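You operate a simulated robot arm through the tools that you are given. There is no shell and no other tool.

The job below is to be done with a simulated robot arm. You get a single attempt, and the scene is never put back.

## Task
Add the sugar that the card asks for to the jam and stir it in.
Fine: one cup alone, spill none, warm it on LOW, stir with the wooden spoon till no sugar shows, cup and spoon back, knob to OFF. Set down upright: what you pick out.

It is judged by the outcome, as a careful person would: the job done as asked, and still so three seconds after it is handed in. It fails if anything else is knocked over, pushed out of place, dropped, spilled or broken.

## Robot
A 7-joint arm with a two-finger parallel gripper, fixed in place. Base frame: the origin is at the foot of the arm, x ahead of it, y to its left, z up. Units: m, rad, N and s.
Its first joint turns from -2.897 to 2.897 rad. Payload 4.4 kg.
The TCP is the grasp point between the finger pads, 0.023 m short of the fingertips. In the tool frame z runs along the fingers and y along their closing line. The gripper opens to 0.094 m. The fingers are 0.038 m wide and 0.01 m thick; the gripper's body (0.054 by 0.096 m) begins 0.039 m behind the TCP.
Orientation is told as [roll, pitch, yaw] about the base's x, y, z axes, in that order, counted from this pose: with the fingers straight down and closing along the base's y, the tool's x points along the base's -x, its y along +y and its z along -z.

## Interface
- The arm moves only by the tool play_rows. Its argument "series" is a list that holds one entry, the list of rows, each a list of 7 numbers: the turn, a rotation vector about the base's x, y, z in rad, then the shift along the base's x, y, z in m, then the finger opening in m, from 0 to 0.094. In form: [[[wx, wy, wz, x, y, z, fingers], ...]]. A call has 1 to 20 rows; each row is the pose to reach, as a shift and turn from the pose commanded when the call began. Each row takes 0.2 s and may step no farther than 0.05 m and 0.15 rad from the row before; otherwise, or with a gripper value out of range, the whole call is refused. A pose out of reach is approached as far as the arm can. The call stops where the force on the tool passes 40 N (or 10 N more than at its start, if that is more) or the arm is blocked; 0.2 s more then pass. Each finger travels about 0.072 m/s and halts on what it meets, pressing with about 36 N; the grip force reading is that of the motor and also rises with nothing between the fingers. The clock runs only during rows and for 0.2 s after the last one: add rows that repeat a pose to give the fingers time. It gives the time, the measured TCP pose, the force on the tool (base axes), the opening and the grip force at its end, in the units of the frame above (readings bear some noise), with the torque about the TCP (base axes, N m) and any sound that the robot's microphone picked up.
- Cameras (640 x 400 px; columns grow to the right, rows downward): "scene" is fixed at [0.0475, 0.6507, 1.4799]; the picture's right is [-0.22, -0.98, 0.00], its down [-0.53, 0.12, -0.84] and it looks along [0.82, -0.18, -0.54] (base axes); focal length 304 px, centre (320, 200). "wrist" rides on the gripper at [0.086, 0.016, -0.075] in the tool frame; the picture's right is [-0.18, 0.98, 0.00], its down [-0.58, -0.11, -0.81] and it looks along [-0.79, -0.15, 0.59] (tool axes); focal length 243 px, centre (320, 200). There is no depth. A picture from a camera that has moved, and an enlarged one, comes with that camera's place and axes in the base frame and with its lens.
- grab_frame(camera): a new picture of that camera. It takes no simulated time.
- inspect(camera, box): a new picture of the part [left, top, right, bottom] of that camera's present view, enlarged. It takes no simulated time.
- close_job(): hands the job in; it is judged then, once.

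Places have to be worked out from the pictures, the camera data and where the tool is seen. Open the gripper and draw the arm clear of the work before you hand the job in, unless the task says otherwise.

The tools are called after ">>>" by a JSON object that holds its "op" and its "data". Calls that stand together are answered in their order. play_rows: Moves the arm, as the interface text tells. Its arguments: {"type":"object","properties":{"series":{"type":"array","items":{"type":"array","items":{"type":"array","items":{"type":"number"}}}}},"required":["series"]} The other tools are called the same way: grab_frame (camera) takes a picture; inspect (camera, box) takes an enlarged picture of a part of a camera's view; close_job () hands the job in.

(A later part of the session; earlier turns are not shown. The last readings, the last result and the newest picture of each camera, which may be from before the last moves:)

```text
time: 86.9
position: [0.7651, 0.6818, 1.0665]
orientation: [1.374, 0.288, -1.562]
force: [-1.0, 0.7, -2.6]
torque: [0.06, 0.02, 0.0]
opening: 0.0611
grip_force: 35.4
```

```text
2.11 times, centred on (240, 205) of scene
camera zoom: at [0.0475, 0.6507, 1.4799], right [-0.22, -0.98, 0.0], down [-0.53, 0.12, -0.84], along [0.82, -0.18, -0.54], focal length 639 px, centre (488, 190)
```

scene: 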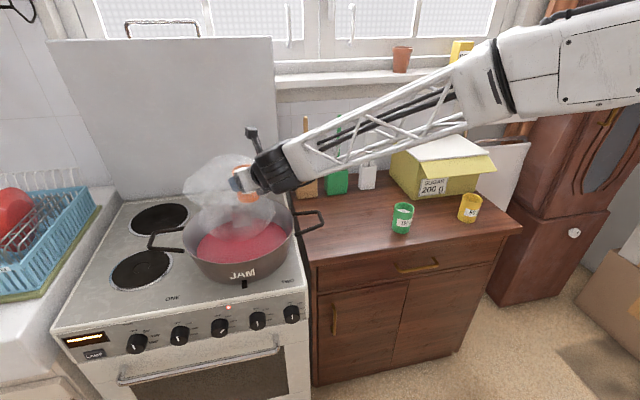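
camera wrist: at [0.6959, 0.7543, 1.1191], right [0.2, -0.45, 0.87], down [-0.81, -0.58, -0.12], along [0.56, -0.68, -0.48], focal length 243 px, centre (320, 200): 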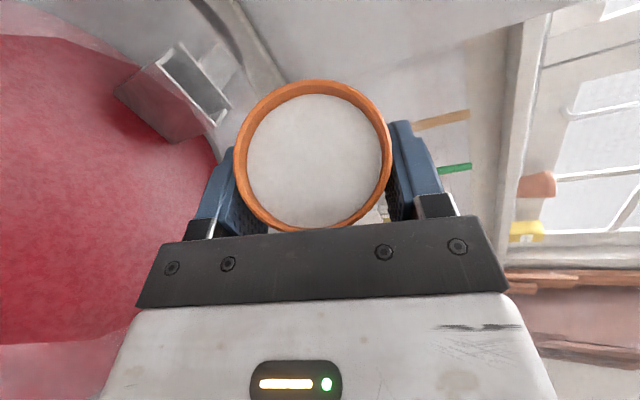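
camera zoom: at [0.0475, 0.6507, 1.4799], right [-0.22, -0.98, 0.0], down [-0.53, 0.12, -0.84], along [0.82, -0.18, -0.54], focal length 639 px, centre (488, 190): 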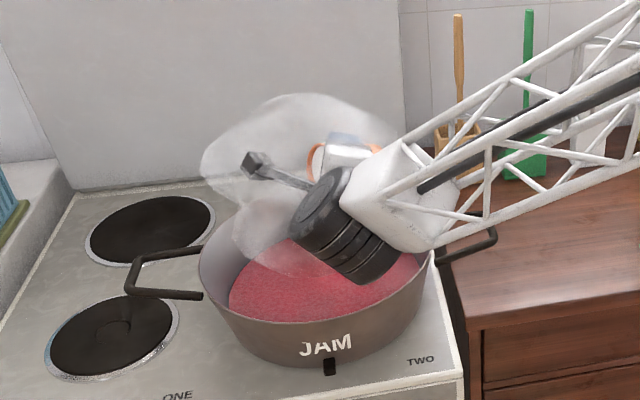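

At 67° the sugar still holds, and the wrist drum is getting low near the pot's front rim. I raise 8 cm before tipping further.

>>> {"op": "play_rows", "data": {"series": [[[0, 0, 0, 0, 0, 0.02, 0.055], [0, 0, 0, 0, 0, 0.045, 0.055], [0, 0, 0, 0, 0, 0.07, 0.055], [0, 0, 0, 0, 0, 0.085, 0.055], [-0.051, -0.032, 0, 0, 0, 0.085, 0.055], [-0.102, -0.064, 0, 0, 0, 0.085, 0.055], [-0.153, -0.096, 0, 0, 0, 0.085, 0.055], [-0.203, -0.1275, 0, 0, 0, 0.085, 0.055], [-0.203, -0.1275, 0, 0, 0, 0.085, 0.055]]]}}

>>> {"op": "grab_frame", "data": {"camera": "wrist"}}

>>> {"op": "inspect", "data": {"camera": "scene", "box": [140, 110, 340, 300]}}

```text
time: 88.9
position: [0.7655, 0.6818, 1.1522]
orientation: [1.498, 0.083, -1.539]
force: [-0.3, -0.3, -2.5]
torque: [0.05, 0.02, 0.0]
opening: 0.0609
grip_force: 36.1
```

```text
taken
camera wrist: at [0.6912, 0.763, 1.1792], right [0.08, -0.26, 0.96], down [-0.79, -0.6, -0.1], along [0.6, -0.76, -0.26], focal length 243 px, centre (320, 200)
```

wrist: 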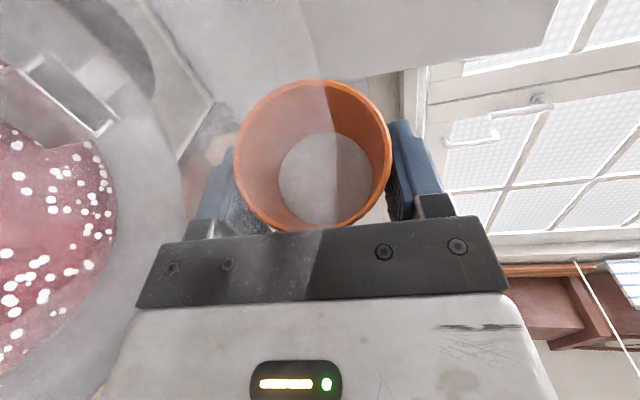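

```text
2.11 times, centred on (240, 205) of scene
camera zoom: at [0.0475, 0.6507, 1.4799], right [-0.22, -0.98, 0.0], down [-0.53, 0.12, -0.84], along [0.82, -0.18, -0.54], focal length 639 px, centre (488, 190)
```

zoom: 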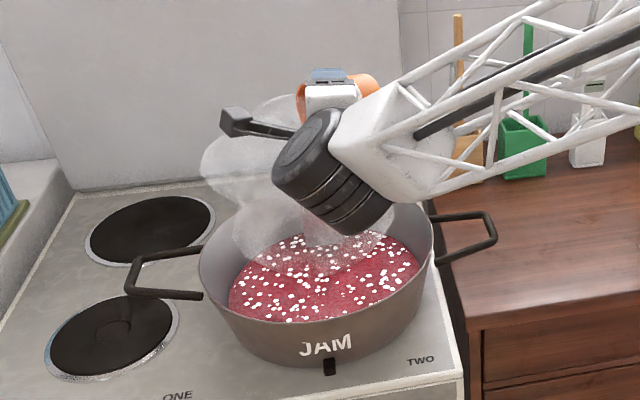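

The sugar has poured: white grains are spread over the jam. I check whether the cup is empty.

>>> {"op": "inspect", "data": {"camera": "wrist", "box": [220, 70, 410, 240]}}

>>> {"op": "inspect", "data": {"camera": "scene", "box": [190, 180, 310, 290]}}

```text
2.35 times, centred on (315, 155) of wrist
camera zoom: at [0.6912, 0.763, 1.1792], right [0.08, -0.26, 0.96], down [-0.79, -0.6, -0.1], along [0.6, -0.76, -0.26], focal length 571 px, centre (332, 306)
```

zoom: 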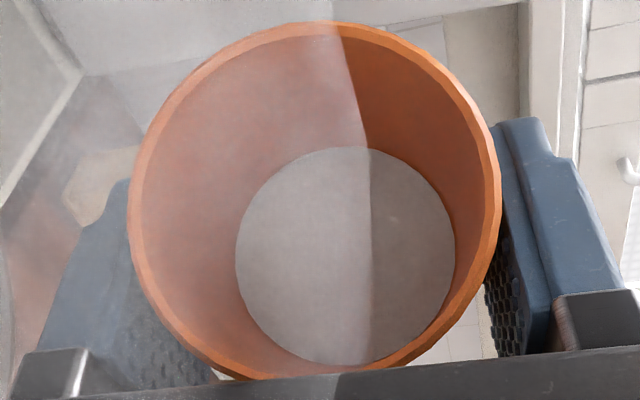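

```text
3.64 times, centred on (250, 235) of scene
camera zoom: at [0.0475, 0.6507, 1.4799], right [-0.22, -0.98, 0.0], down [-0.53, 0.12, -0.84], along [0.82, -0.18, -0.54], focal length 1104 px, centre (574, 73)
```

zoom: 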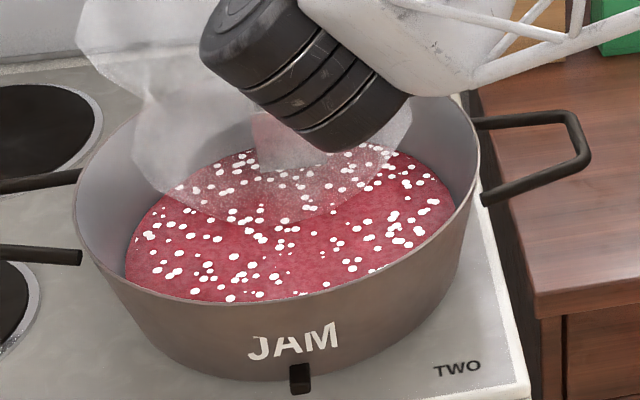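

A white disc remains at the cup's bottom; it may be a thin residue. I tip further, to about 112°, to be sure it empties.

>>> {"op": "play_rows", "data": {"series": [[[-0.068, -0.0425, 0, 0, 0, 0.0, 0.055], [-0.136, -0.085, 0, 0, 0, 0.01, 0.055], [-0.203, -0.1275, 0, 0, 0, 0.015, 0.055], [-0.271, -0.17, 0, 0, 0, 0.02, 0.055], [-0.339, -0.2125, 0, 0, 0, 0.02, 0.055], [-0.407, -0.255, 0, 0, 0, 0.02, 0.055], [-0.474, -0.2975, 0, 0, 0, 0.02, 0.055], [-0.474, -0.2975, 0, 0, 0, 0.02, 0.055], [-0.474, -0.2975, 0, 0, 0, 0.02, 0.055], [-0.474, -0.2975, 0, 0, 0, 0.02, 0.055]]]}}

>>> {"op": "grab_frame", "data": {"camera": "wrist"}}

>>> {"op": "grab_frame", "data": {"camera": "scene"}}

```text
time: 91.1
position: [0.7645, 0.6821, 1.1717]
orientation: [1.794, -0.395, -1.587]
force: [-0.1, 0.0, -2.6]
torque: [0.03, 0.02, 0.01]
opening: 0.0613
grip_force: 35.5
```

```text
taken
camera wrist: at [0.6907, 0.7611, 1.1359], right [-0.21, 0.2, 0.96], down [-0.77, -0.63, -0.04], along [0.6, -0.75, 0.29], focal length 243 px, centre (320, 200)
```

wrist: 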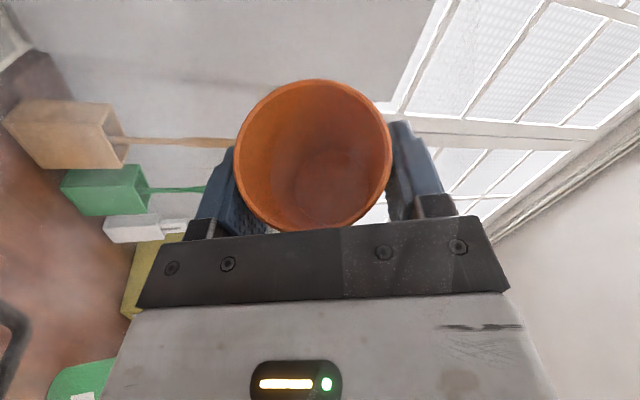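

```text
taken
```

scene: 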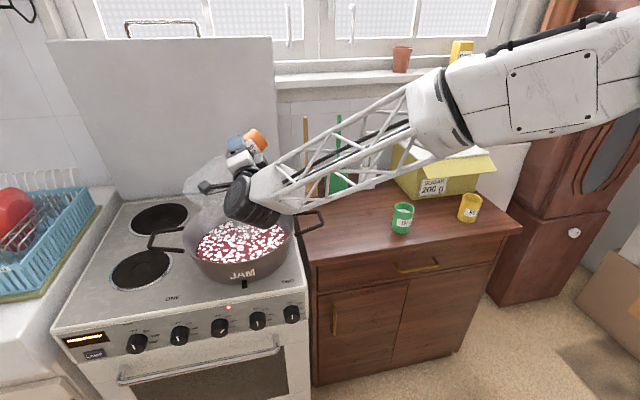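

The cup is now truly empty (orange bottom). I check the pot and surroundings for stray grains.

>>> {"op": "inspect", "data": {"camera": "scene", "box": [150, 170, 330, 300]}}

>>> {"op": "inspect", "data": {"camera": "wrist", "box": [220, 70, 410, 240]}}

```text
3.08 times, centred on (240, 235) of scene
camera zoom: at [0.0475, 0.6507, 1.4799], right [-0.22, -0.98, 0.0], down [-0.53, 0.12, -0.84], along [0.82, -0.18, -0.54], focal length 934 px, centre (566, 92)
```

zoom: 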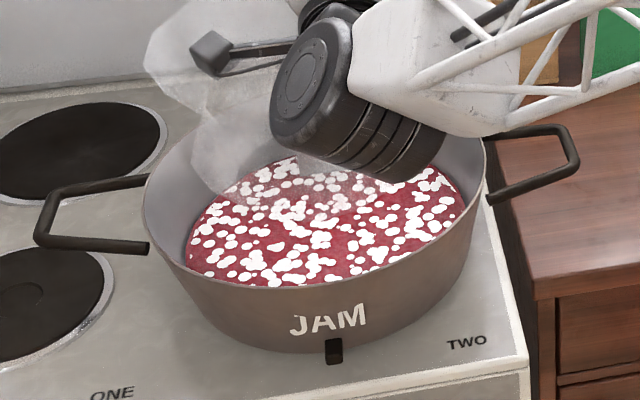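

```text
2.35 times, centred on (315, 155) of wrist
camera zoom: at [0.6907, 0.7611, 1.1359], right [-0.21, 0.2, 0.96], down [-0.77, -0.63, -0.04], along [0.6, -0.75, 0.29], focal length 571 px, centre (332, 306)
```

zoom: 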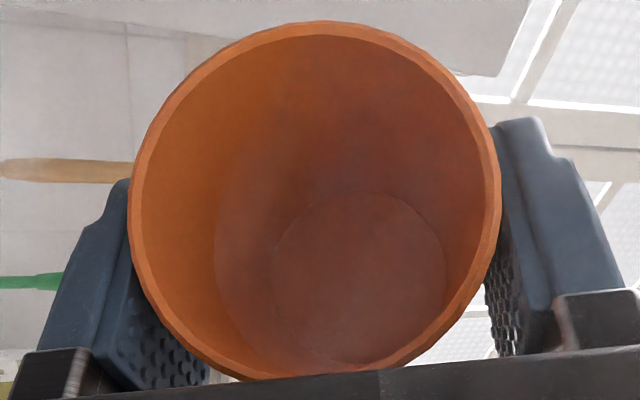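

Empty and nothing outside the pot. I tip the cup back upright by exactly reversing the 2.0 rad, staying high.

>>> {"op": "play_rows", "data": {"series": [[[0.113, 0.0708, 0, 0, 0, 0, 0.055], [0.226, 0.1417, 0, 0, 0, 0, 0.055], [0.339, 0.2125, 0, 0, 0, 0, 0.055], [0.452, 0.2833, 0, 0, 0, 0, 0.055], [0.565, 0.3542, 0, 0, 0, 0, 0.055], [0.678, 0.425, 0, 0, 0, 0, 0.055], [0.791, 0.4958, 0, 0, 0, 0, 0.055], [0.903, 0.5667, 0, 0, 0, 0, 0.055], [1.016, 0.6375, 0, 0, 0, 0, 0.055], [1.129, 0.7083, 0, 0, 0, 0, 0.055], [1.242, 0.7792, 0, 0, 0, 0, 0.055], [1.355, 0.85, 0, 0, 0, 0, 0.055], [1.468, 0.9208, 0, 0, 0, 0, 0.055], [1.581, 0.9917, 0, 0, 0, 0, 0.055], [1.694, 1.0625, 0, 0, 0, 0, 0.055]]]}}

>>> {"op": "grab_frame", "data": {"camera": "wrist"}}

>>> {"op": "grab_frame", "data": {"camera": "scene"}}

```text
time: 94.3
position: [0.7649, 0.682, 1.1689]
orientation: [0.039, 1.044, -2.527]
force: [-0.8, -0.5, -2.6]
torque: [-0.04, 0.02, 0.04]
opening: 0.0611
grip_force: 35.9
```

```text
taken
camera wrist: at [0.7564, 0.6581, 1.2814], right [0.46, -0.88, -0.14], down [-0.89, -0.45, -0.1], along [0.02, 0.17, -0.99], focal length 243 px, centre (320, 200)
```

wrist: 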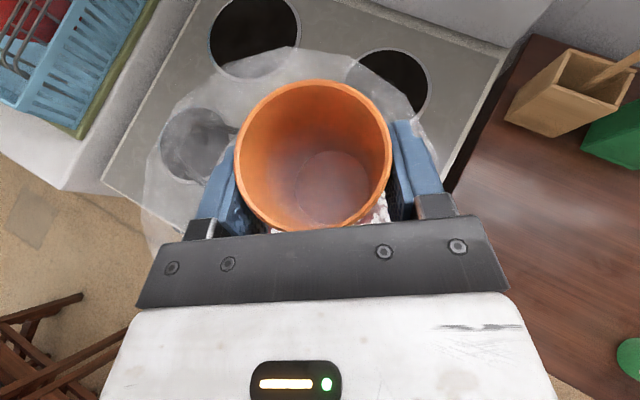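

```text
taken
```

scene: 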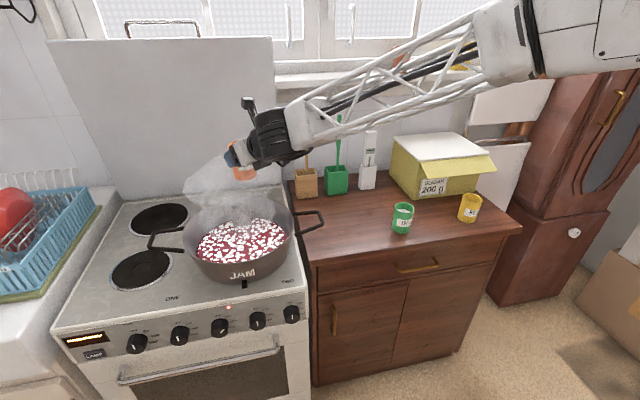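

Cup upright again, jam holds the sugar. I return the same way: retract from the pot, then arc back over the cup's original spot.

>>> {"op": "play_rows", "data": {"series": [[[0, 0, 0, -0.0315, -0.0287, 0, 0.055], [0, 0, 0, -0.063, -0.0573, 0, 0.055], [0, 0, 0, -0.0945, -0.086, 0, 0.055], [0, 0, 0, -0.126, -0.1147, -0.01, 0.055], [0, 0, 0, -0.1575, -0.1433, -0.03, 0.055], [0, 0, 0, -0.189, -0.172, -0.05, 0.055], [0, 0, -0.055, -0.1618, -0.2044, -0.06, 0.055], [0, 0, -0.11, -0.1365, -0.2383, -0.07, 0.055], [0, 0, -0.165, -0.113, -0.2735, -0.07, 0.055], [0, 0, -0.22, -0.0916, -0.31, -0.07, 0.055], [0, 0, -0.275, -0.0722, -0.3475, -0.07, 0.055], [0, 0, -0.33, -0.0548, -0.3861, -0.07, 0.055], [0, 0, -0.385, -0.0397, -0.4256, -0.07, 0.055], [0, 0, -0.44, -0.0267, -0.4658, -0.07, 0.055], [0, 0, -0.495, -0.0159, -0.5067, -0.07, 0.055], [0, 0, -0.55, -0.0074, -0.5481, -0.07, 0.055], [0, 0, -0.61, -0.0007, -0.5938, -0.07, 0.055], [0, 0, -0.61, -0.0007, -0.5938, -0.07, 0.055]]]}}

>>> {"op": "grab_frame", "data": {"camera": "wrist"}}

>>> {"op": "grab_frame", "data": {"camera": "scene"}}

```text
time: 98.1
position: [0.7661, 0.0874, 1.1022]
orientation: [0.044, 1.042, -3.133]
force: [0.0, 0.0, -3.2]
torque: [0.0, 0.05, 0.01]
opening: 0.0608
grip_force: 36.1
```

```text
taken
camera wrist: at [0.7459, 0.0736, 1.2135], right [-0.12, -0.98, -0.14], down [-0.99, 0.14, -0.1], along [0.12, 0.12, -0.99], focal length 243 px, centre (320, 200)
```

wrist: 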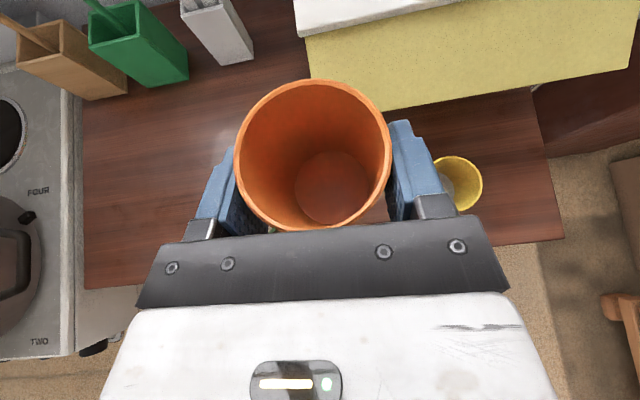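

```text
taken
```

scene: 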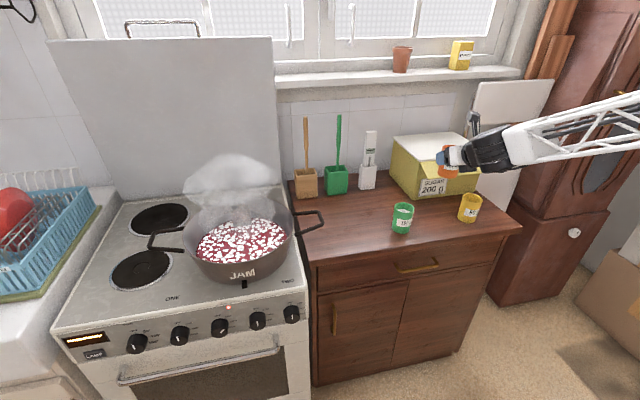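

Back above its spot (measured within 2 mm of the grip pose). I lower it the same 0.19 m, slowing near the counter.

>>> {"op": "play_rows", "data": {"series": [[[0, 0, 0, 0, 0, -0.02, 0.055], [0, 0, 0, 0, 0, -0.045, 0.055], [0, 0, 0, 0, 0, -0.07, 0.055], [0, 0, 0, 0, 0, -0.095, 0.055], [0, 0, 0, 0, 0, -0.12, 0.055], [0, 0, 0, 0, 0, -0.14, 0.055], [0, 0, 0, 0, 0, -0.155, 0.055], [0, 0, 0, 0, 0, -0.167, 0.055], [0, 0, 0, 0, 0, -0.175, 0.055], [0, 0, 0, 0, 0, -0.18, 0.055], [0, 0, 0, 0, 0, -0.183, 0.055]]]}}

>>> {"op": "play_rows", "data": {"series": [[[0, 0, 0, 0, 0, -0.0015, 0.055], [0, 0, 0, 0, 0, -0.003, 0.055], [0, 0, 0, 0, 0, -0.0045, 0.055], [0, 0, 0, 0, 0, -0.006, 0.055]]]}}

>>> {"op": "inspect", "data": {"camera": "scene", "box": [380, 150, 560, 260]}}

```text
time: 100.5
position: [0.7642, 0.0876, 0.9171]
orientation: [0.043, 1.044, -3.134]
force: [0.9, 0.1, -1.6]
torque: [-0.02, 0.04, 0.02]
opening: 0.0611
grip_force: 36.1
```

```text
time: 101.5
position: [0.7633, 0.0886, 0.9121]
orientation: [0.045, 1.043, -3.133]
force: [0.4, 1.2, -2.6]
torque: [-0.01, 0.03, 0.02]
opening: 0.0608
grip_force: 36.0
```

```text
3.56 times, centred on (470, 205) of scene
camera zoom: at [0.0475, 0.6507, 1.4799], right [-0.22, -0.98, 0.0], down [-0.53, 0.12, -0.84], along [0.82, -0.18, -0.54], focal length 1079 px, centre (-213, 182)
```

zoom: 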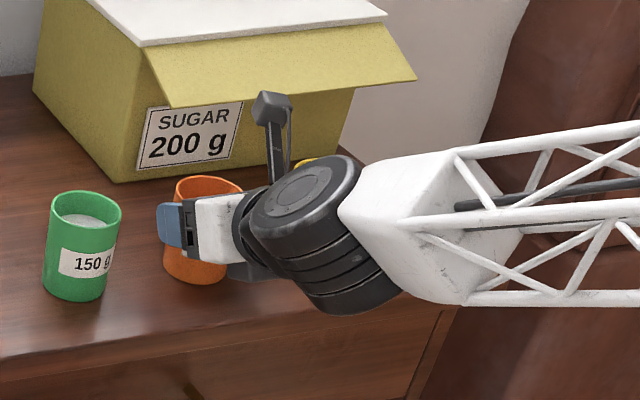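

Not in contact yet (still carrying the cup's weight). I creep down in 0.7 mm steps.

>>> {"op": "play_rows", "data": {"series": [[[0, 0, 0, 0, 0, -0.0007, 0.055], [0, 0, 0, 0, 0, -0.0014, 0.055], [0, 0, 0, 0, 0, -0.0014, 0.055]]]}}

```text
time: 102.3
position: [0.764, 0.088, 0.912]
orientation: [0.043, 1.045, -3.134]
force: [-0.9, 2.1, 17.7]
torque: [0.69, -0.04, 0.05]
opening: 0.0612
grip_force: 35.7
```

The cup is on the counter (17.7 N contact). I ease off slightly, open, and withdraw straight back along x.

>>> {"op": "play_rows", "data": {"series": [[[0, 0, 0, 0, 0, 0.0007, 0.055], [0, 0, 0, 0, 0, 0.0007, 0.066], [0, 0, 0, 0, 0, 0.0007, 0.08], [0, 0, 0, 0, 0, 0.0007, 0.094], [0, 0, 0, 0, 0, 0.0007, 0.094], [0, 0, 0, -0.02, 0, 0.0007, 0.094], [0, 0, 0, -0.05, 0, 0.0007, 0.094], [0, 0, 0, -0.08, 0, 0.002, 0.094], [0, 0, 0, -0.11, 0, 0.01, 0.094], [0, 0, 0, -0.13, 0, 0.05, 0.094], [0, 0, 0, -0.14, 0, 0.09, 0.094]]]}}

>>> {"op": "grab_frame", "data": {"camera": "wrist"}}

>>> {"op": "inspect", "data": {"camera": "scene", "box": [380, 120, 520, 240]}}

```text
time: 104.7
position: [0.6214, 0.0871, 0.9996]
orientation: [0.046, 1.043, -3.133]
force: [0.0, -0.6, 1.0]
torque: [-0.02, -0.01, -0.02]
opening: 0.094
grip_force: 0.0
```

```text
taken
camera wrist: at [0.6025, 0.0733, 1.1121], right [-0.12, -0.98, -0.14], down [-0.99, 0.14, -0.1], along [0.12, 0.12, -0.99], focal length 243 px, centre (320, 200)
```

wrist: 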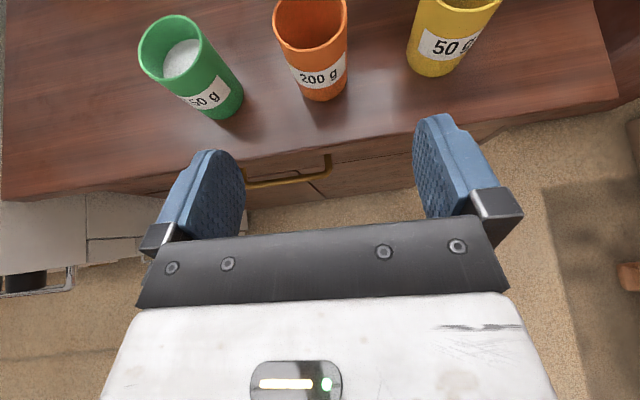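

```text
3.33 times, centred on (450, 180) of scene
camera zoom: at [0.0475, 0.6507, 1.4799], right [-0.22, -0.98, 0.0], down [-0.53, 0.12, -0.84], along [0.82, -0.18, -0.54], focal length 1012 px, centre (-113, 267)
```

zoom: 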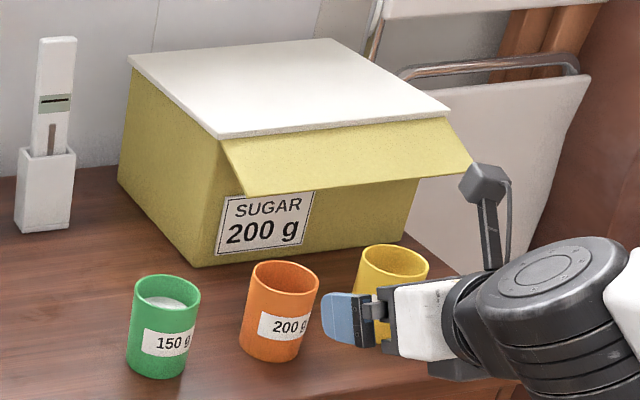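

The orange cup is back upright at its spot. Now the spoon: it stands vertical at about (1.056, 0.478), handle from z 0.955 to 1.156. I rise and move toward it with a small yaw.

>>> {"op": "play_rows", "data": {"series": [[[0, 0, 0, 0, 0.0, 0.04, 0.094], [0, 0, 0, 0, 0.02, 0.08, 0.094], [0, 0, 0.02, 0.015, 0.05, 0.11, 0.08], [0, 0, 0.045, 0.03, 0.085, 0.135, 0.07], [0, 0, 0.07, 0.05, 0.12, 0.155, 0.06], [0, 0, 0.095, 0.07, 0.155, 0.17, 0.06], [0, 0, 0.12, 0.09, 0.19, 0.185, 0.06], [0, 0, 0.145, 0.11, 0.225, 0.195, 0.06], [0, 0, 0.17, 0.13, 0.26, 0.2, 0.06], [0, 0, 0.195, 0.155, 0.29, 0.2, 0.06], [0, 0, 0.22, 0.179, 0.313, 0.2, 0.06]]]}}

>>> {"op": "grab_frame", "data": {"camera": "wrist"}}

>>> {"op": "grab_frame", "data": {"camera": "scene"}}

```text
time: 107.1
position: [0.8069, 0.4, 1.2037]
orientation: [0.043, 1.046, -2.916]
force: [-0.1, -0.2, 0.3]
torque: [0.0, 0.0, -0.02]
opening: 0.0602
grip_force: 0.1
```

```text
taken
camera wrist: at [0.7897, 0.3818, 1.3153], right [0.1, -0.99, -0.14], down [-0.99, -0.08, -0.1], along [0.09, 0.15, -0.99], focal length 243 px, centre (320, 200)
```

wrist: 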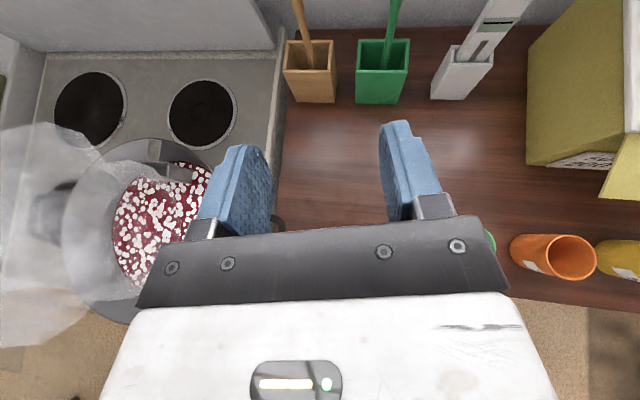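

```text
taken
```

scene: 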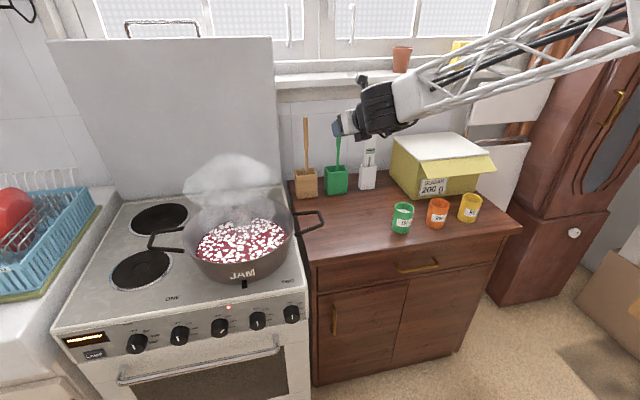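

Holder centre is confirmed near (1.053, 0.473); green's is 0.11 m to the right. I go to a standoff 0.12 m short of the wooden handle at z 1.115.

>>> {"op": "play_rows", "data": {"series": [[[0, 0, 0, 0.02, 0.02, -0.02, 0.06], [0, 0, 0, 0.05, 0.035, -0.045, 0.06], [0, 0, 0, 0.08, 0.05, -0.07, 0.06], [0, 0, 0, 0.11, 0.058, -0.089, 0.06], [0, 0, 0, 0.128, 0.058, -0.089, 0.06], [0, 0, 0, 0.128, 0.058, -0.089, 0.06]]]}}

>>> {"op": "grab_frame", "data": {"camera": "wrist"}}

>>> {"op": "inspect", "data": {"camera": "scene", "box": [260, 60, 460, 220]}}

```text
time: 108.5
position: [0.9298, 0.4585, 1.1123]
orientation: [0.048, 1.045, -2.912]
force: [0.2, 0.3, -0.4]
torque: [0.0, 0.02, 0.0]
opening: 0.0602
grip_force: 0.1
```

```text
taken
camera wrist: at [0.9134, 0.4402, 1.2239], right [0.1, -0.99, -0.14], down [-0.99, -0.08, -0.1], along [0.09, 0.15, -0.99], focal length 243 px, centre (320, 200)
```

wrist: 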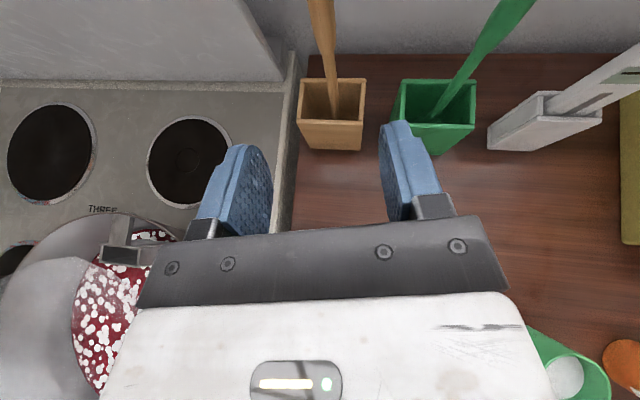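

```text
2.50 times, centred on (360, 140) of scene
camera zoom: at [0.0475, 0.6507, 1.4799], right [-0.22, -0.98, 0.0], down [-0.53, 0.12, -0.84], along [0.82, -0.18, -0.54], focal length 759 px, centre (220, 350)
```

zoom: 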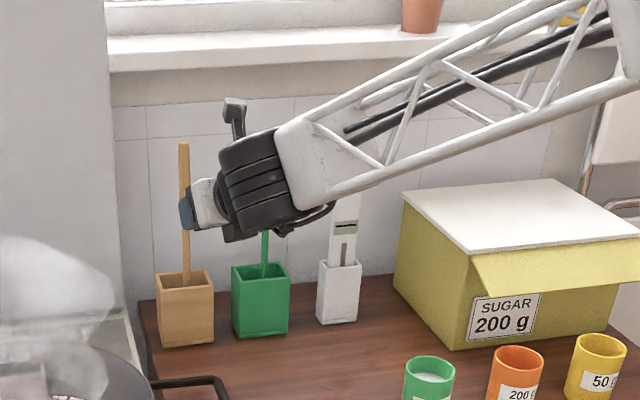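

The handle lines up within 3 mm. I slide forward around it.

>>> {"op": "play_rows", "data": {"series": [[[0, 0, 0, 0.03, 0.0043, 0, 0.06], [0, 0, 0, 0.06, 0.0086, 0, 0.06], [0, 0, 0, 0.09, 0.013, 0, 0.06], [0, 0, 0, 0.118, 0.0172, 0, 0.06], [0, 0, 0, 0.118, 0.0172, 0, 0.06]]]}}

>>> {"op": "grab_frame", "data": {"camera": "wrist"}}

>>> {"op": "inspect", "data": {"camera": "scene", "box": [260, 80, 400, 210]}}

```text
time: 109.7
position: [1.0506, 0.477, 1.1121]
orientation: [0.046, 1.045, -2.912]
force: [-0.2, 0.6, -0.8]
torque: [-0.02, -0.01, -0.03]
opening: 0.06
grip_force: 0.0
```

```text
taken
camera wrist: at [1.033, 0.4588, 1.2243], right [0.1, -0.99, -0.14], down [-0.99, -0.08, -0.1], along [0.09, 0.15, -0.99], focal length 243 px, centre (320, 200)
```

wrist: 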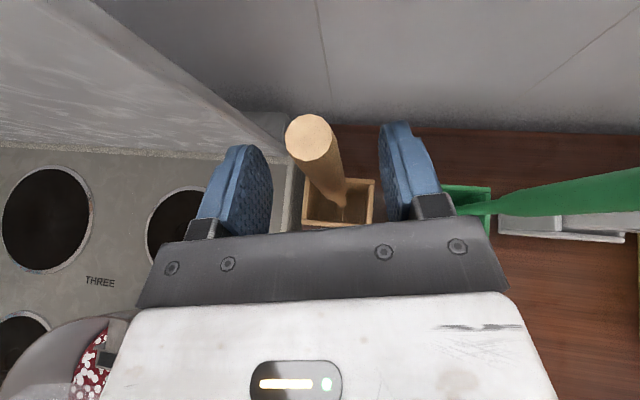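

```text
3.08 times, centred on (330, 145) of scene
camera zoom: at [0.0475, 0.6507, 1.4799], right [-0.22, -0.98, 0.0], down [-0.53, 0.12, -0.84], along [0.82, -0.18, -0.54], focal length 934 px, centre (289, 369)
```

zoom: 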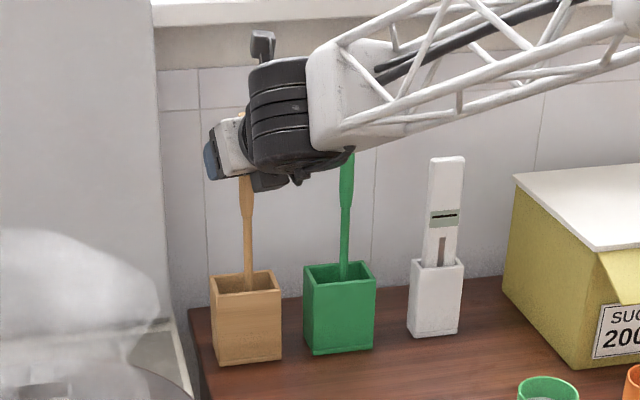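

The handle is about 3.7 mm to the right of the tool plane; I correct and close gently on it.

>>> {"op": "play_rows", "data": {"series": [[[0, 0, 0, 0.0006, -0.0036, 0, 0.05], [0, 0, 0, 0.0006, -0.0036, 0, 0.035], [0, 0, 0, 0.0006, -0.0036, 0, 0.025], [0, 0, 0, 0.0006, -0.0036, 0, 0.018], [0, 0, 0, 0.0006, -0.0036, 0, 0.012], [0, 0, 0, 0.0006, -0.0036, 0, 0.008], [0, 0, 0, 0.0006, -0.0036, 0, 0.005], [0, 0, 0, 0.0006, -0.0036, 0, 0.005]]]}}

>>> {"op": "grab_frame", "data": {"camera": "wrist"}}

```text
time: 111.5
position: [1.049, 0.472, 1.112]
orientation: [0.045, 1.044, -2.913]
force: [0.2, 0.9, 1.4]
torque: [0.19, 0.03, 0.03]
opening: 0.0207
grip_force: 36.1
```

```text
taken
camera wrist: at [1.0328, 0.4544, 1.2243], right [0.1, -0.99, -0.14], down [-0.99, -0.08, -0.1], along [0.09, 0.15, -0.99], focal length 243 px, centre (320, 200)
```

wrist: 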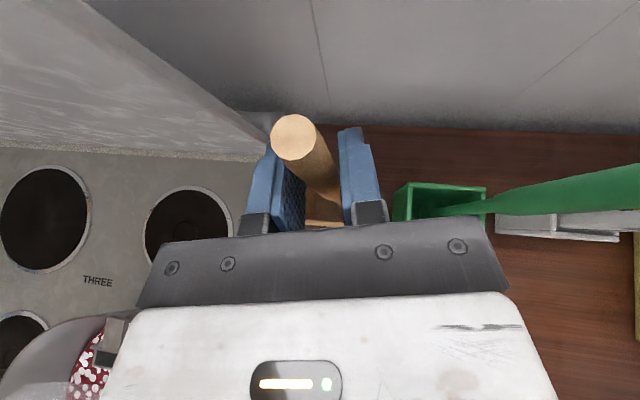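

The handle is gripped (opening 0.021). I lift it straight up out of the holder.

>>> {"op": "play_rows", "data": {"series": [[[0, 0, 0, 0, 0, 0.008, 0.005], [0, 0, 0, 0, 0, 0.02, 0.005], [0, 0, 0, 0, 0, 0.035, 0.005], [0, 0, 0, 0, 0, 0.05, 0.005], [0, 0, 0, 0, 0, 0.07, 0.005], [0, 0, 0, 0, 0, 0.09, 0.005], [0, 0, 0, 0, 0, 0.11, 0.005], [0, 0, 0, 0, 0, 0.13, 0.005], [0, 0, 0, 0, 0, 0.15, 0.005], [0, 0, 0, 0, 0, 0.15, 0.005]]]}}

>>> {"op": "grab_frame", "data": {"camera": "scene"}}

>>> {"op": "grab_frame", "data": {"camera": "wrist"}}

```text
time: 113.7
position: [1.0496, 0.4728, 1.2621]
orientation: [0.044, 1.042, -2.914]
force: [0.7, 0.6, 0.5]
torque: [0.02, -0.02, 0.01]
opening: 0.0207
grip_force: 36.2
```

```text
taken
```

scene: 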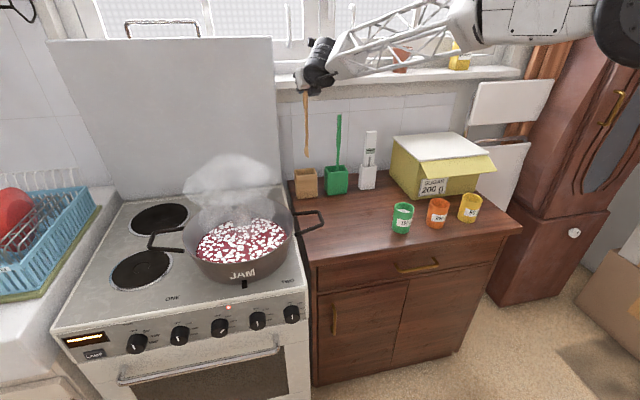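

```text
taken
camera wrist: at [1.0329, 0.4548, 1.3728], right [0.09, -0.99, -0.14], down [-0.99, -0.08, -0.1], along [0.09, 0.15, -0.99], focal length 243 px, centre (320, 200)
```

wrist: 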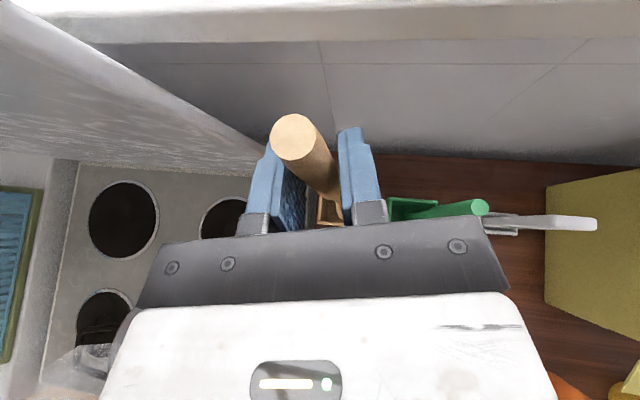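

The spoon appears clear of the holder; I enlarge to see its lower end.

>>> {"op": "inspect", "data": {"camera": "scene", "box": [260, 60, 400, 210]}}

```text
2.67 times, centred on (330, 135) of scene
camera zoom: at [0.0475, 0.6507, 1.4799], right [-0.22, -0.98, 0.0], down [-0.53, 0.12, -0.84], along [0.82, -0.18, -0.54], focal length 809 px, centre (293, 373)
```

zoom: 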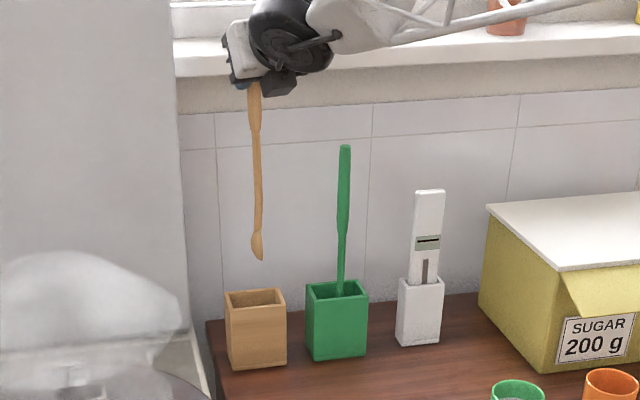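

The spoon is clear: its tip hangs 0.255 m below the TCP. I pull back from the wall and then carry it high to above the pot, stopping over (0.735, 0.70).

>>> {"op": "play_rows", "data": {"series": [[[0, 0, 0, -0.02, 0, 0.005, 0.005], [0, 0, 0, -0.05, 0, 0.01, 0.005], [0, 0, 0, -0.085, 0.0, 0.01, 0.005], [0, 0, 0, -0.12, 0.005, 0.01, 0.005], [0, 0, 0.03, -0.15, 0.02, 0.01, 0.005], [0, 0, 0.06, -0.175, 0.05, 0.01, 0.005], [0, 0, 0.09, -0.2, 0.08, 0.01, 0.005], [0, 0, 0.12, -0.225, 0.11, 0.01, 0.005], [0, 0, 0.15, -0.25, 0.14, 0.01, 0.005], [0, 0, 0.18, -0.275, 0.17, 0.01, 0.005], [0, 0, 0.21, -0.3, 0.2, 0.01, 0.005], [0, 0, 0.24, -0.315, 0.218, 0.01, 0.005], [0, 0, 0.25, -0.323, 0.223, 0.01, 0.005]]]}}

>>> {"op": "grab_frame", "data": {"camera": "wrist"}}

>>> {"op": "grab_frame", "data": {"camera": "scene"}}

```text
time: 116.5
position: [0.7281, 0.6981, 1.2715]
orientation: [0.047, 1.044, -2.663]
force: [-0.1, -0.1, -0.6]
torque: [0.0, -0.01, 0.02]
opening: 0.0208
grip_force: 36.5
```

```text
taken
camera wrist: at [0.7162, 0.676, 1.382], right [0.34, -0.93, -0.14], down [-0.94, -0.32, -0.1], along [0.05, 0.16, -0.99], focal length 243 px, centre (320, 200)
```

wrist: 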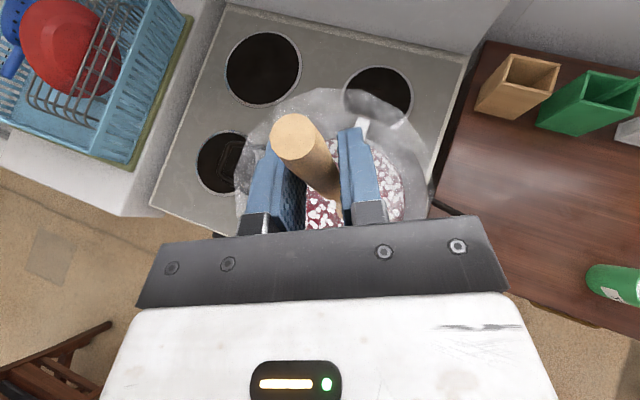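

```text
taken
```

scene: 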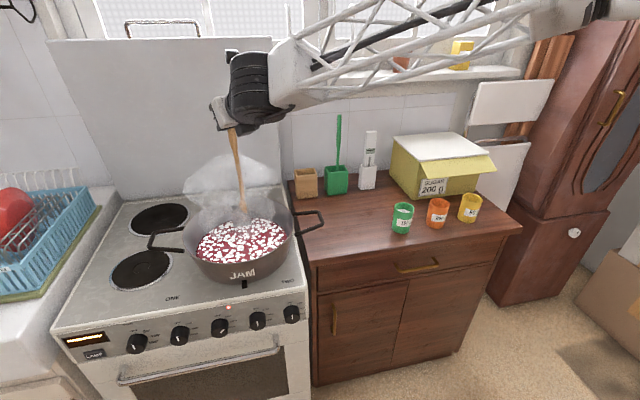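

The spoon is above the jam. I lower it in, slowing as its tip approaches the pot's floor (target tip z ≈ 0.875).

>>> {"op": "play_rows", "data": {"series": [[[0, 0, 0, 0, 0, -0.02, 0.005], [0, 0, 0, 0, 0, -0.045, 0.005], [0, 0, 0, 0, 0, -0.07, 0.005], [0, 0, 0, 0, 0, -0.09, 0.005], [0, 0, 0, 0, 0, -0.105, 0.005], [0, 0, 0, 0, 0, -0.117, 0.005], [0, 0, 0, 0, 0, -0.126, 0.005], [0, 0, 0, 0, 0, -0.134, 0.005], [0, 0, 0, 0, 0, -0.14, 0.005]]]}}

>>> {"op": "inspect", "data": {"camera": "scene", "box": [140, 110, 340, 300]}}

>>> {"op": "grab_frame", "data": {"camera": "wrist"}}

```text
time: 118.5
position: [0.7272, 0.6946, 1.1318]
orientation: [0.043, 1.044, -2.664]
force: [-1.2, 0.2, 0.0]
torque: [0.03, 0.04, -0.01]
opening: 0.0208
grip_force: 35.3
```

```text
2.11 times, centred on (240, 205) of scene
camera zoom: at [0.0475, 0.6507, 1.4799], right [-0.22, -0.98, 0.0], down [-0.53, 0.12, -0.84], along [0.82, -0.18, -0.54], focal length 639 px, centre (488, 190)
```

zoom: 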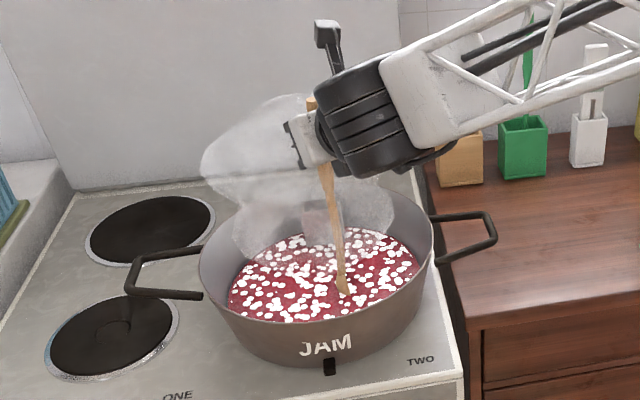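

```text
taken
camera wrist: at [0.7156, 0.673, 1.2437], right [0.34, -0.93, -0.14], down [-0.94, -0.32, -0.1], along [0.05, 0.16, -0.99], focal length 243 px, centre (320, 200)
```

wrist: 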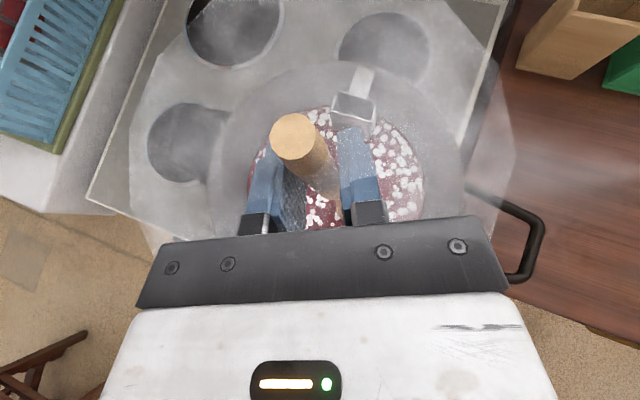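

The tip is only a few millimetres into the jam. I go a bit deeper in small steps while watching the force.

>>> {"op": "play_rows", "data": {"series": [[[0, 0, 0, 0, 0, -0.002, 0.005], [0, 0, 0, 0, 0, -0.004, 0.005], [0, 0, 0, 0, 0, -0.006, 0.005], [0, 0, 0, 0, 0, -0.006, 0.005]]]}}

>>> {"op": "inspect", "data": {"camera": "scene", "box": [190, 190, 310, 290]}}

```text
time: 119.5
position: [0.7282, 0.6966, 1.1261]
orientation: [0.047, 1.044, -2.664]
force: [0.5, -0.1, 1.9]
torque: [-0.01, -0.07, -0.01]
opening: 0.0208
grip_force: 35.6
```

```text
4.00 times, centred on (250, 240) of scene
camera zoom: at [0.0475, 0.6507, 1.4799], right [-0.22, -0.98, 0.0], down [-0.53, 0.12, -0.84], along [0.82, -0.18, -0.54], focal length 1214 px, centre (600, 40)
```

zoom: 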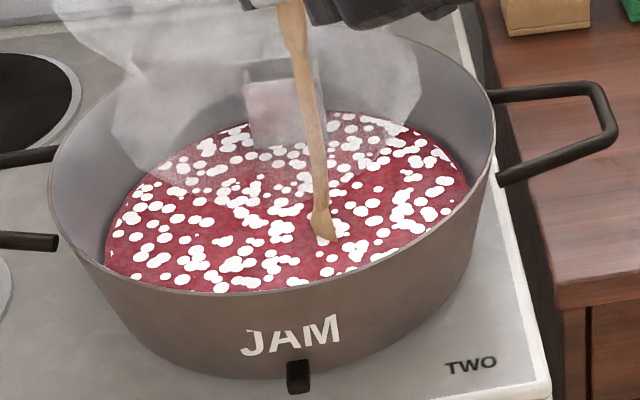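

The spoon's bowl is still mostly visible. I lower another 8 mm with force checks.

>>> {"op": "play_rows", "data": {"series": [[[0, 0, 0, 0, 0, -0.002, 0.005], [0, 0, 0, 0, 0, -0.004, 0.005], [0, 0, 0, 0, 0, -0.006, 0.005], [0, 0, 0, 0, 0, -0.008, 0.005], [0, 0, 0, 0, 0, -0.008, 0.005]]]}}

>>> {"op": "inspect", "data": {"camera": "scene", "box": [190, 190, 310, 290]}}

```text
time: 120.4
position: [0.7276, 0.6967, 1.1252]
orientation: [0.04, 1.049, -2.668]
force: [0.9, -0.3, 3.0]
torque: [-0.14, -0.12, 0.03]
opening: 0.0207
grip_force: 36.1
stopped in row 4: the force on the tool passed its limit at 40 N (the readings are from after the stop); the commanded pose is now the measured one
```

```text
4.00 times, centred on (250, 240) of scene
camera zoom: at [0.0475, 0.6507, 1.4799], right [-0.22, -0.98, 0.0], down [-0.53, 0.12, -0.84], along [0.82, -0.18, -0.54], focal length 1214 px, centre (600, 40)
```

zoom: 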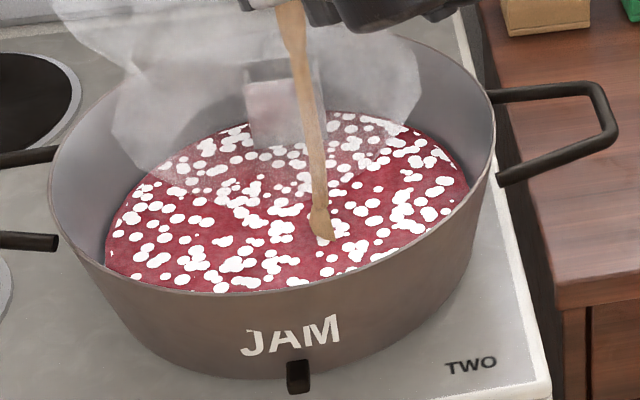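

The tip touched the pot floor (about 0.867); jam is some 1.5 cm deep. I raise 3 mm and stir circles of 5.5 cm radius around (0.745, 0.722), staying clear of the clip pocket at the back.

>>> {"op": "play_rows", "data": {"series": [[[0, 0, 0, 0, 0, 0.003, 0.005], [0, 0, 0, 0.0046, -0.0167, 0.0035, 0.005], [0, 0, 0, 0.0092, -0.0334, 0.0035, 0.005], [0, 0, 0, 0.0415, -0.0229, 0.0035, 0.005], [0, 0, 0, 0.0615, 0.0046, 0.0035, 0.005], [0, 0, 0, 0.0615, 0.0386, 0.0035, 0.005], [0, 0, 0, 0.0415, 0.0661, 0.0035, 0.005], [0, 0, 0, 0.0092, 0.0766, 0.0035, 0.005], [0, 0, 0, -0.0231, 0.0661, 0.0035, 0.005], [0, 0, 0, -0.0431, 0.0386, 0.0035, 0.005], [0, 0, 0, -0.0431, 0.0046, 0.0035, 0.005], [0, 0, 0, -0.0231, -0.0229, 0.0035, 0.005], [0, 0, 0, 0.0092, -0.0334, 0.0035, 0.005]]]}}

>>> {"op": "inspect", "data": {"camera": "scene", "box": [190, 190, 310, 290]}}

```text
time: 123.2
position: [0.7352, 0.6624, 1.1294]
orientation: [0.04, 1.048, -2.668]
force: [0.2, -0.5, -0.5]
torque: [0.02, 0.04, 0.03]
opening: 0.0209
grip_force: 36.8
```

```text
4.00 times, centred on (250, 240) of scene
camera zoom: at [0.0475, 0.6507, 1.4799], right [-0.22, -0.98, 0.0], down [-0.53, 0.12, -0.84], along [0.82, -0.18, -0.54], focal length 1214 px, centre (600, 40)
```

zoom: 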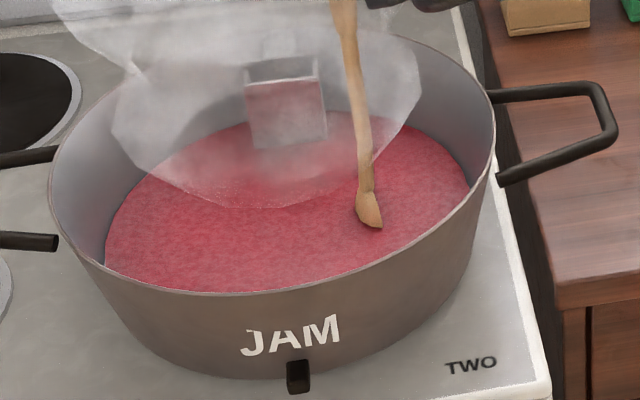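

No sugar shows any more after one turn. I add one more full turn for certainty, then look again from both cameras.

>>> {"op": "play_rows", "data": {"series": [[[0, 0, 0, 0.0323, 0.0105, 0, 0.005], [0, 0, 0, 0.0523, 0.038, 0, 0.005], [0, 0, 0, 0.0523, 0.072, 0, 0.005], [0, 0, 0, 0.0323, 0.0995, 0, 0.005], [0, 0, 0, 0.0, 0.11, 0, 0.005], [0, 0, 0, -0.0323, 0.0995, 0, 0.005], [0, 0, 0, -0.0523, 0.072, 0, 0.005], [0, 0, 0, -0.0523, 0.038, 0, 0.005], [0, 0, 0, -0.0323, 0.0105, 0, 0.005], [0, 0, 0, -0.015, 0.03, 0, 0.005], [0, 0, 0, -0.01, 0.033, 0, 0.005]]]}}

>>> {"op": "inspect", "data": {"camera": "scene", "box": [190, 190, 310, 290]}}

>>> {"op": "grab_frame", "data": {"camera": "wrist"}}

```text
time: 125.6
position: [0.7279, 0.696, 1.1304]
orientation: [0.039, 1.048, -2.667]
force: [0.2, -0.2, -0.8]
torque: [-0.01, -0.03, 0.03]
opening: 0.021
grip_force: 36.2
```

```text
4.00 times, centred on (250, 240) of scene
camera zoom: at [0.0475, 0.6507, 1.4799], right [-0.22, -0.98, 0.0], down [-0.53, 0.12, -0.84], along [0.82, -0.18, -0.54], focal length 1214 px, centre (600, 40)
```

zoom: 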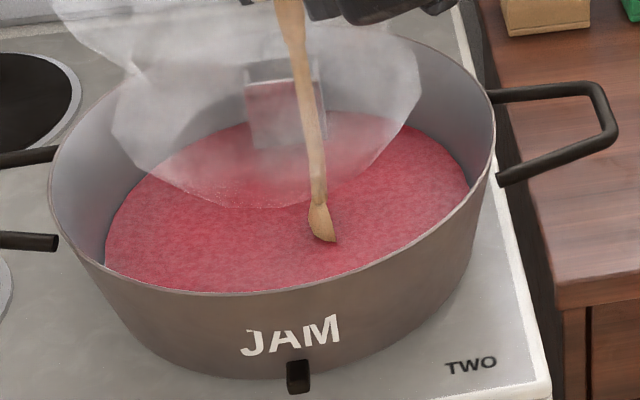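

```text
taken
camera wrist: at [0.715, 0.6733, 1.2419], right [0.34, -0.93, -0.14], down [-0.94, -0.32, -0.1], along [0.05, 0.17, -0.98], focal length 243 px, centre (320, 200)
```

wrist: 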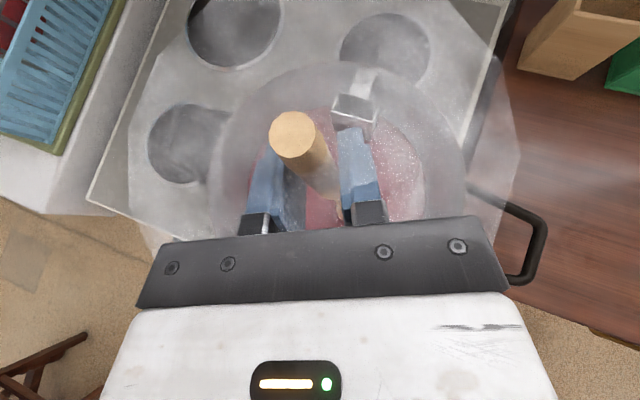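

A few pale specks show in the wrist view on the right side of the jam; I enlarge to see whether they are sugar or steam.

>>> {"op": "inspect", "data": {"camera": "wrist", "box": [240, 60, 460, 230]}}

>>> {"op": "inspect", "data": {"camera": "scene", "box": [210, 205, 285, 265]}}

```text
2.35 times, centred on (350, 145) of wrist
camera zoom: at [0.715, 0.6733, 1.2419], right [0.34, -0.93, -0.14], down [-0.94, -0.32, -0.1], along [0.05, 0.17, -0.98], focal length 571 px, centre (249, 329)
```

zoom: 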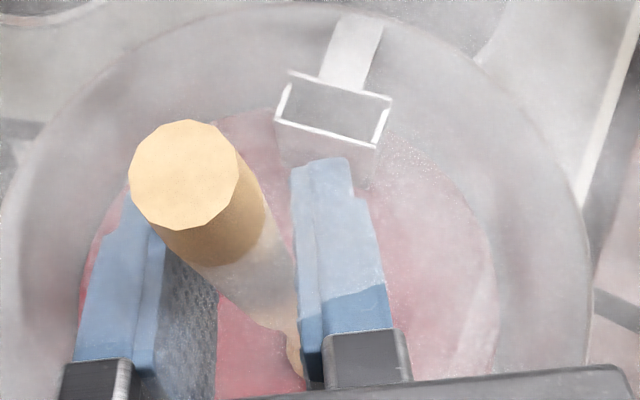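

```text
6.67 times, centred on (248, 235) of scene
camera zoom: at [0.0475, 0.6507, 1.4799], right [-0.22, -0.98, 0.0], down [-0.53, 0.12, -0.84], along [0.82, -0.18, -0.54], focal length 2024 px, centre (803, -33)
```

zoom: 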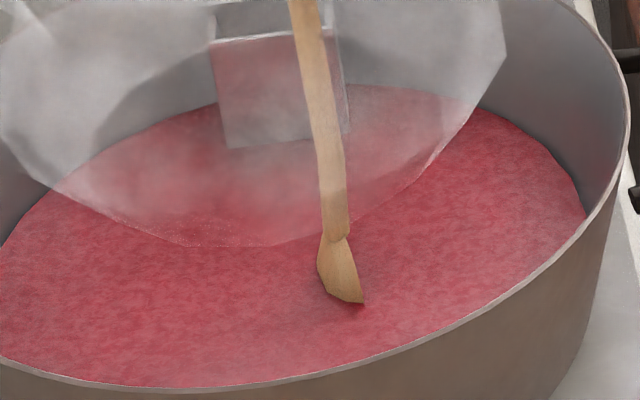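

Those are only steam; the jam is uniformly red in the clear view. I lift the spoon out slowly and pause above the pot.

>>> {"op": "play_rows", "data": {"series": [[[0, 0, 0, 0, 0, 0.01, 0.005], [0, 0, 0, 0, 0, 0.025, 0.005], [0, 0, 0, 0, 0, 0.045, 0.005], [0, 0, 0, 0, 0, 0.065, 0.005], [0, 0, 0, 0, 0, 0.085, 0.005], [0, 0, 0, 0, 0, 0.105, 0.005], [0, 0, 0, 0, 0, 0.125, 0.005], [0, 0, 0, 0, 0, 0.142, 0.005], [0, 0, 0, 0, 0, 0.142, 0.005], [0, 0, 0, 0, 0, 0.142, 0.005], [0, 0, 0, 0, 0, 0.142, 0.005]]]}}

>>> {"op": "inspect", "data": {"camera": "scene", "box": [150, 80, 350, 290]}}

```text
time: 128.0
position: [0.7275, 0.6972, 1.2733]
orientation: [0.039, 1.049, -2.668]
force: [0.3, -0.7, -0.3]
torque: [0.02, -0.03, 0.03]
opening: 0.0208
grip_force: 35.5
```

```text
1.90 times, centred on (250, 185) of scene
camera zoom: at [0.0475, 0.6507, 1.4799], right [-0.22, -0.98, 0.0], down [-0.53, 0.12, -0.84], along [0.82, -0.18, -0.54], focal length 578 px, centre (453, 229)
```

zoom: 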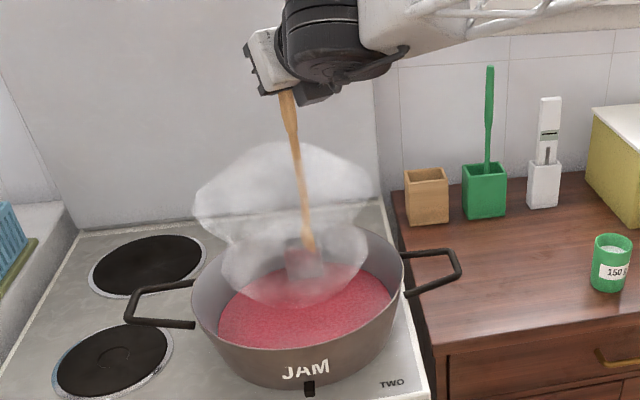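

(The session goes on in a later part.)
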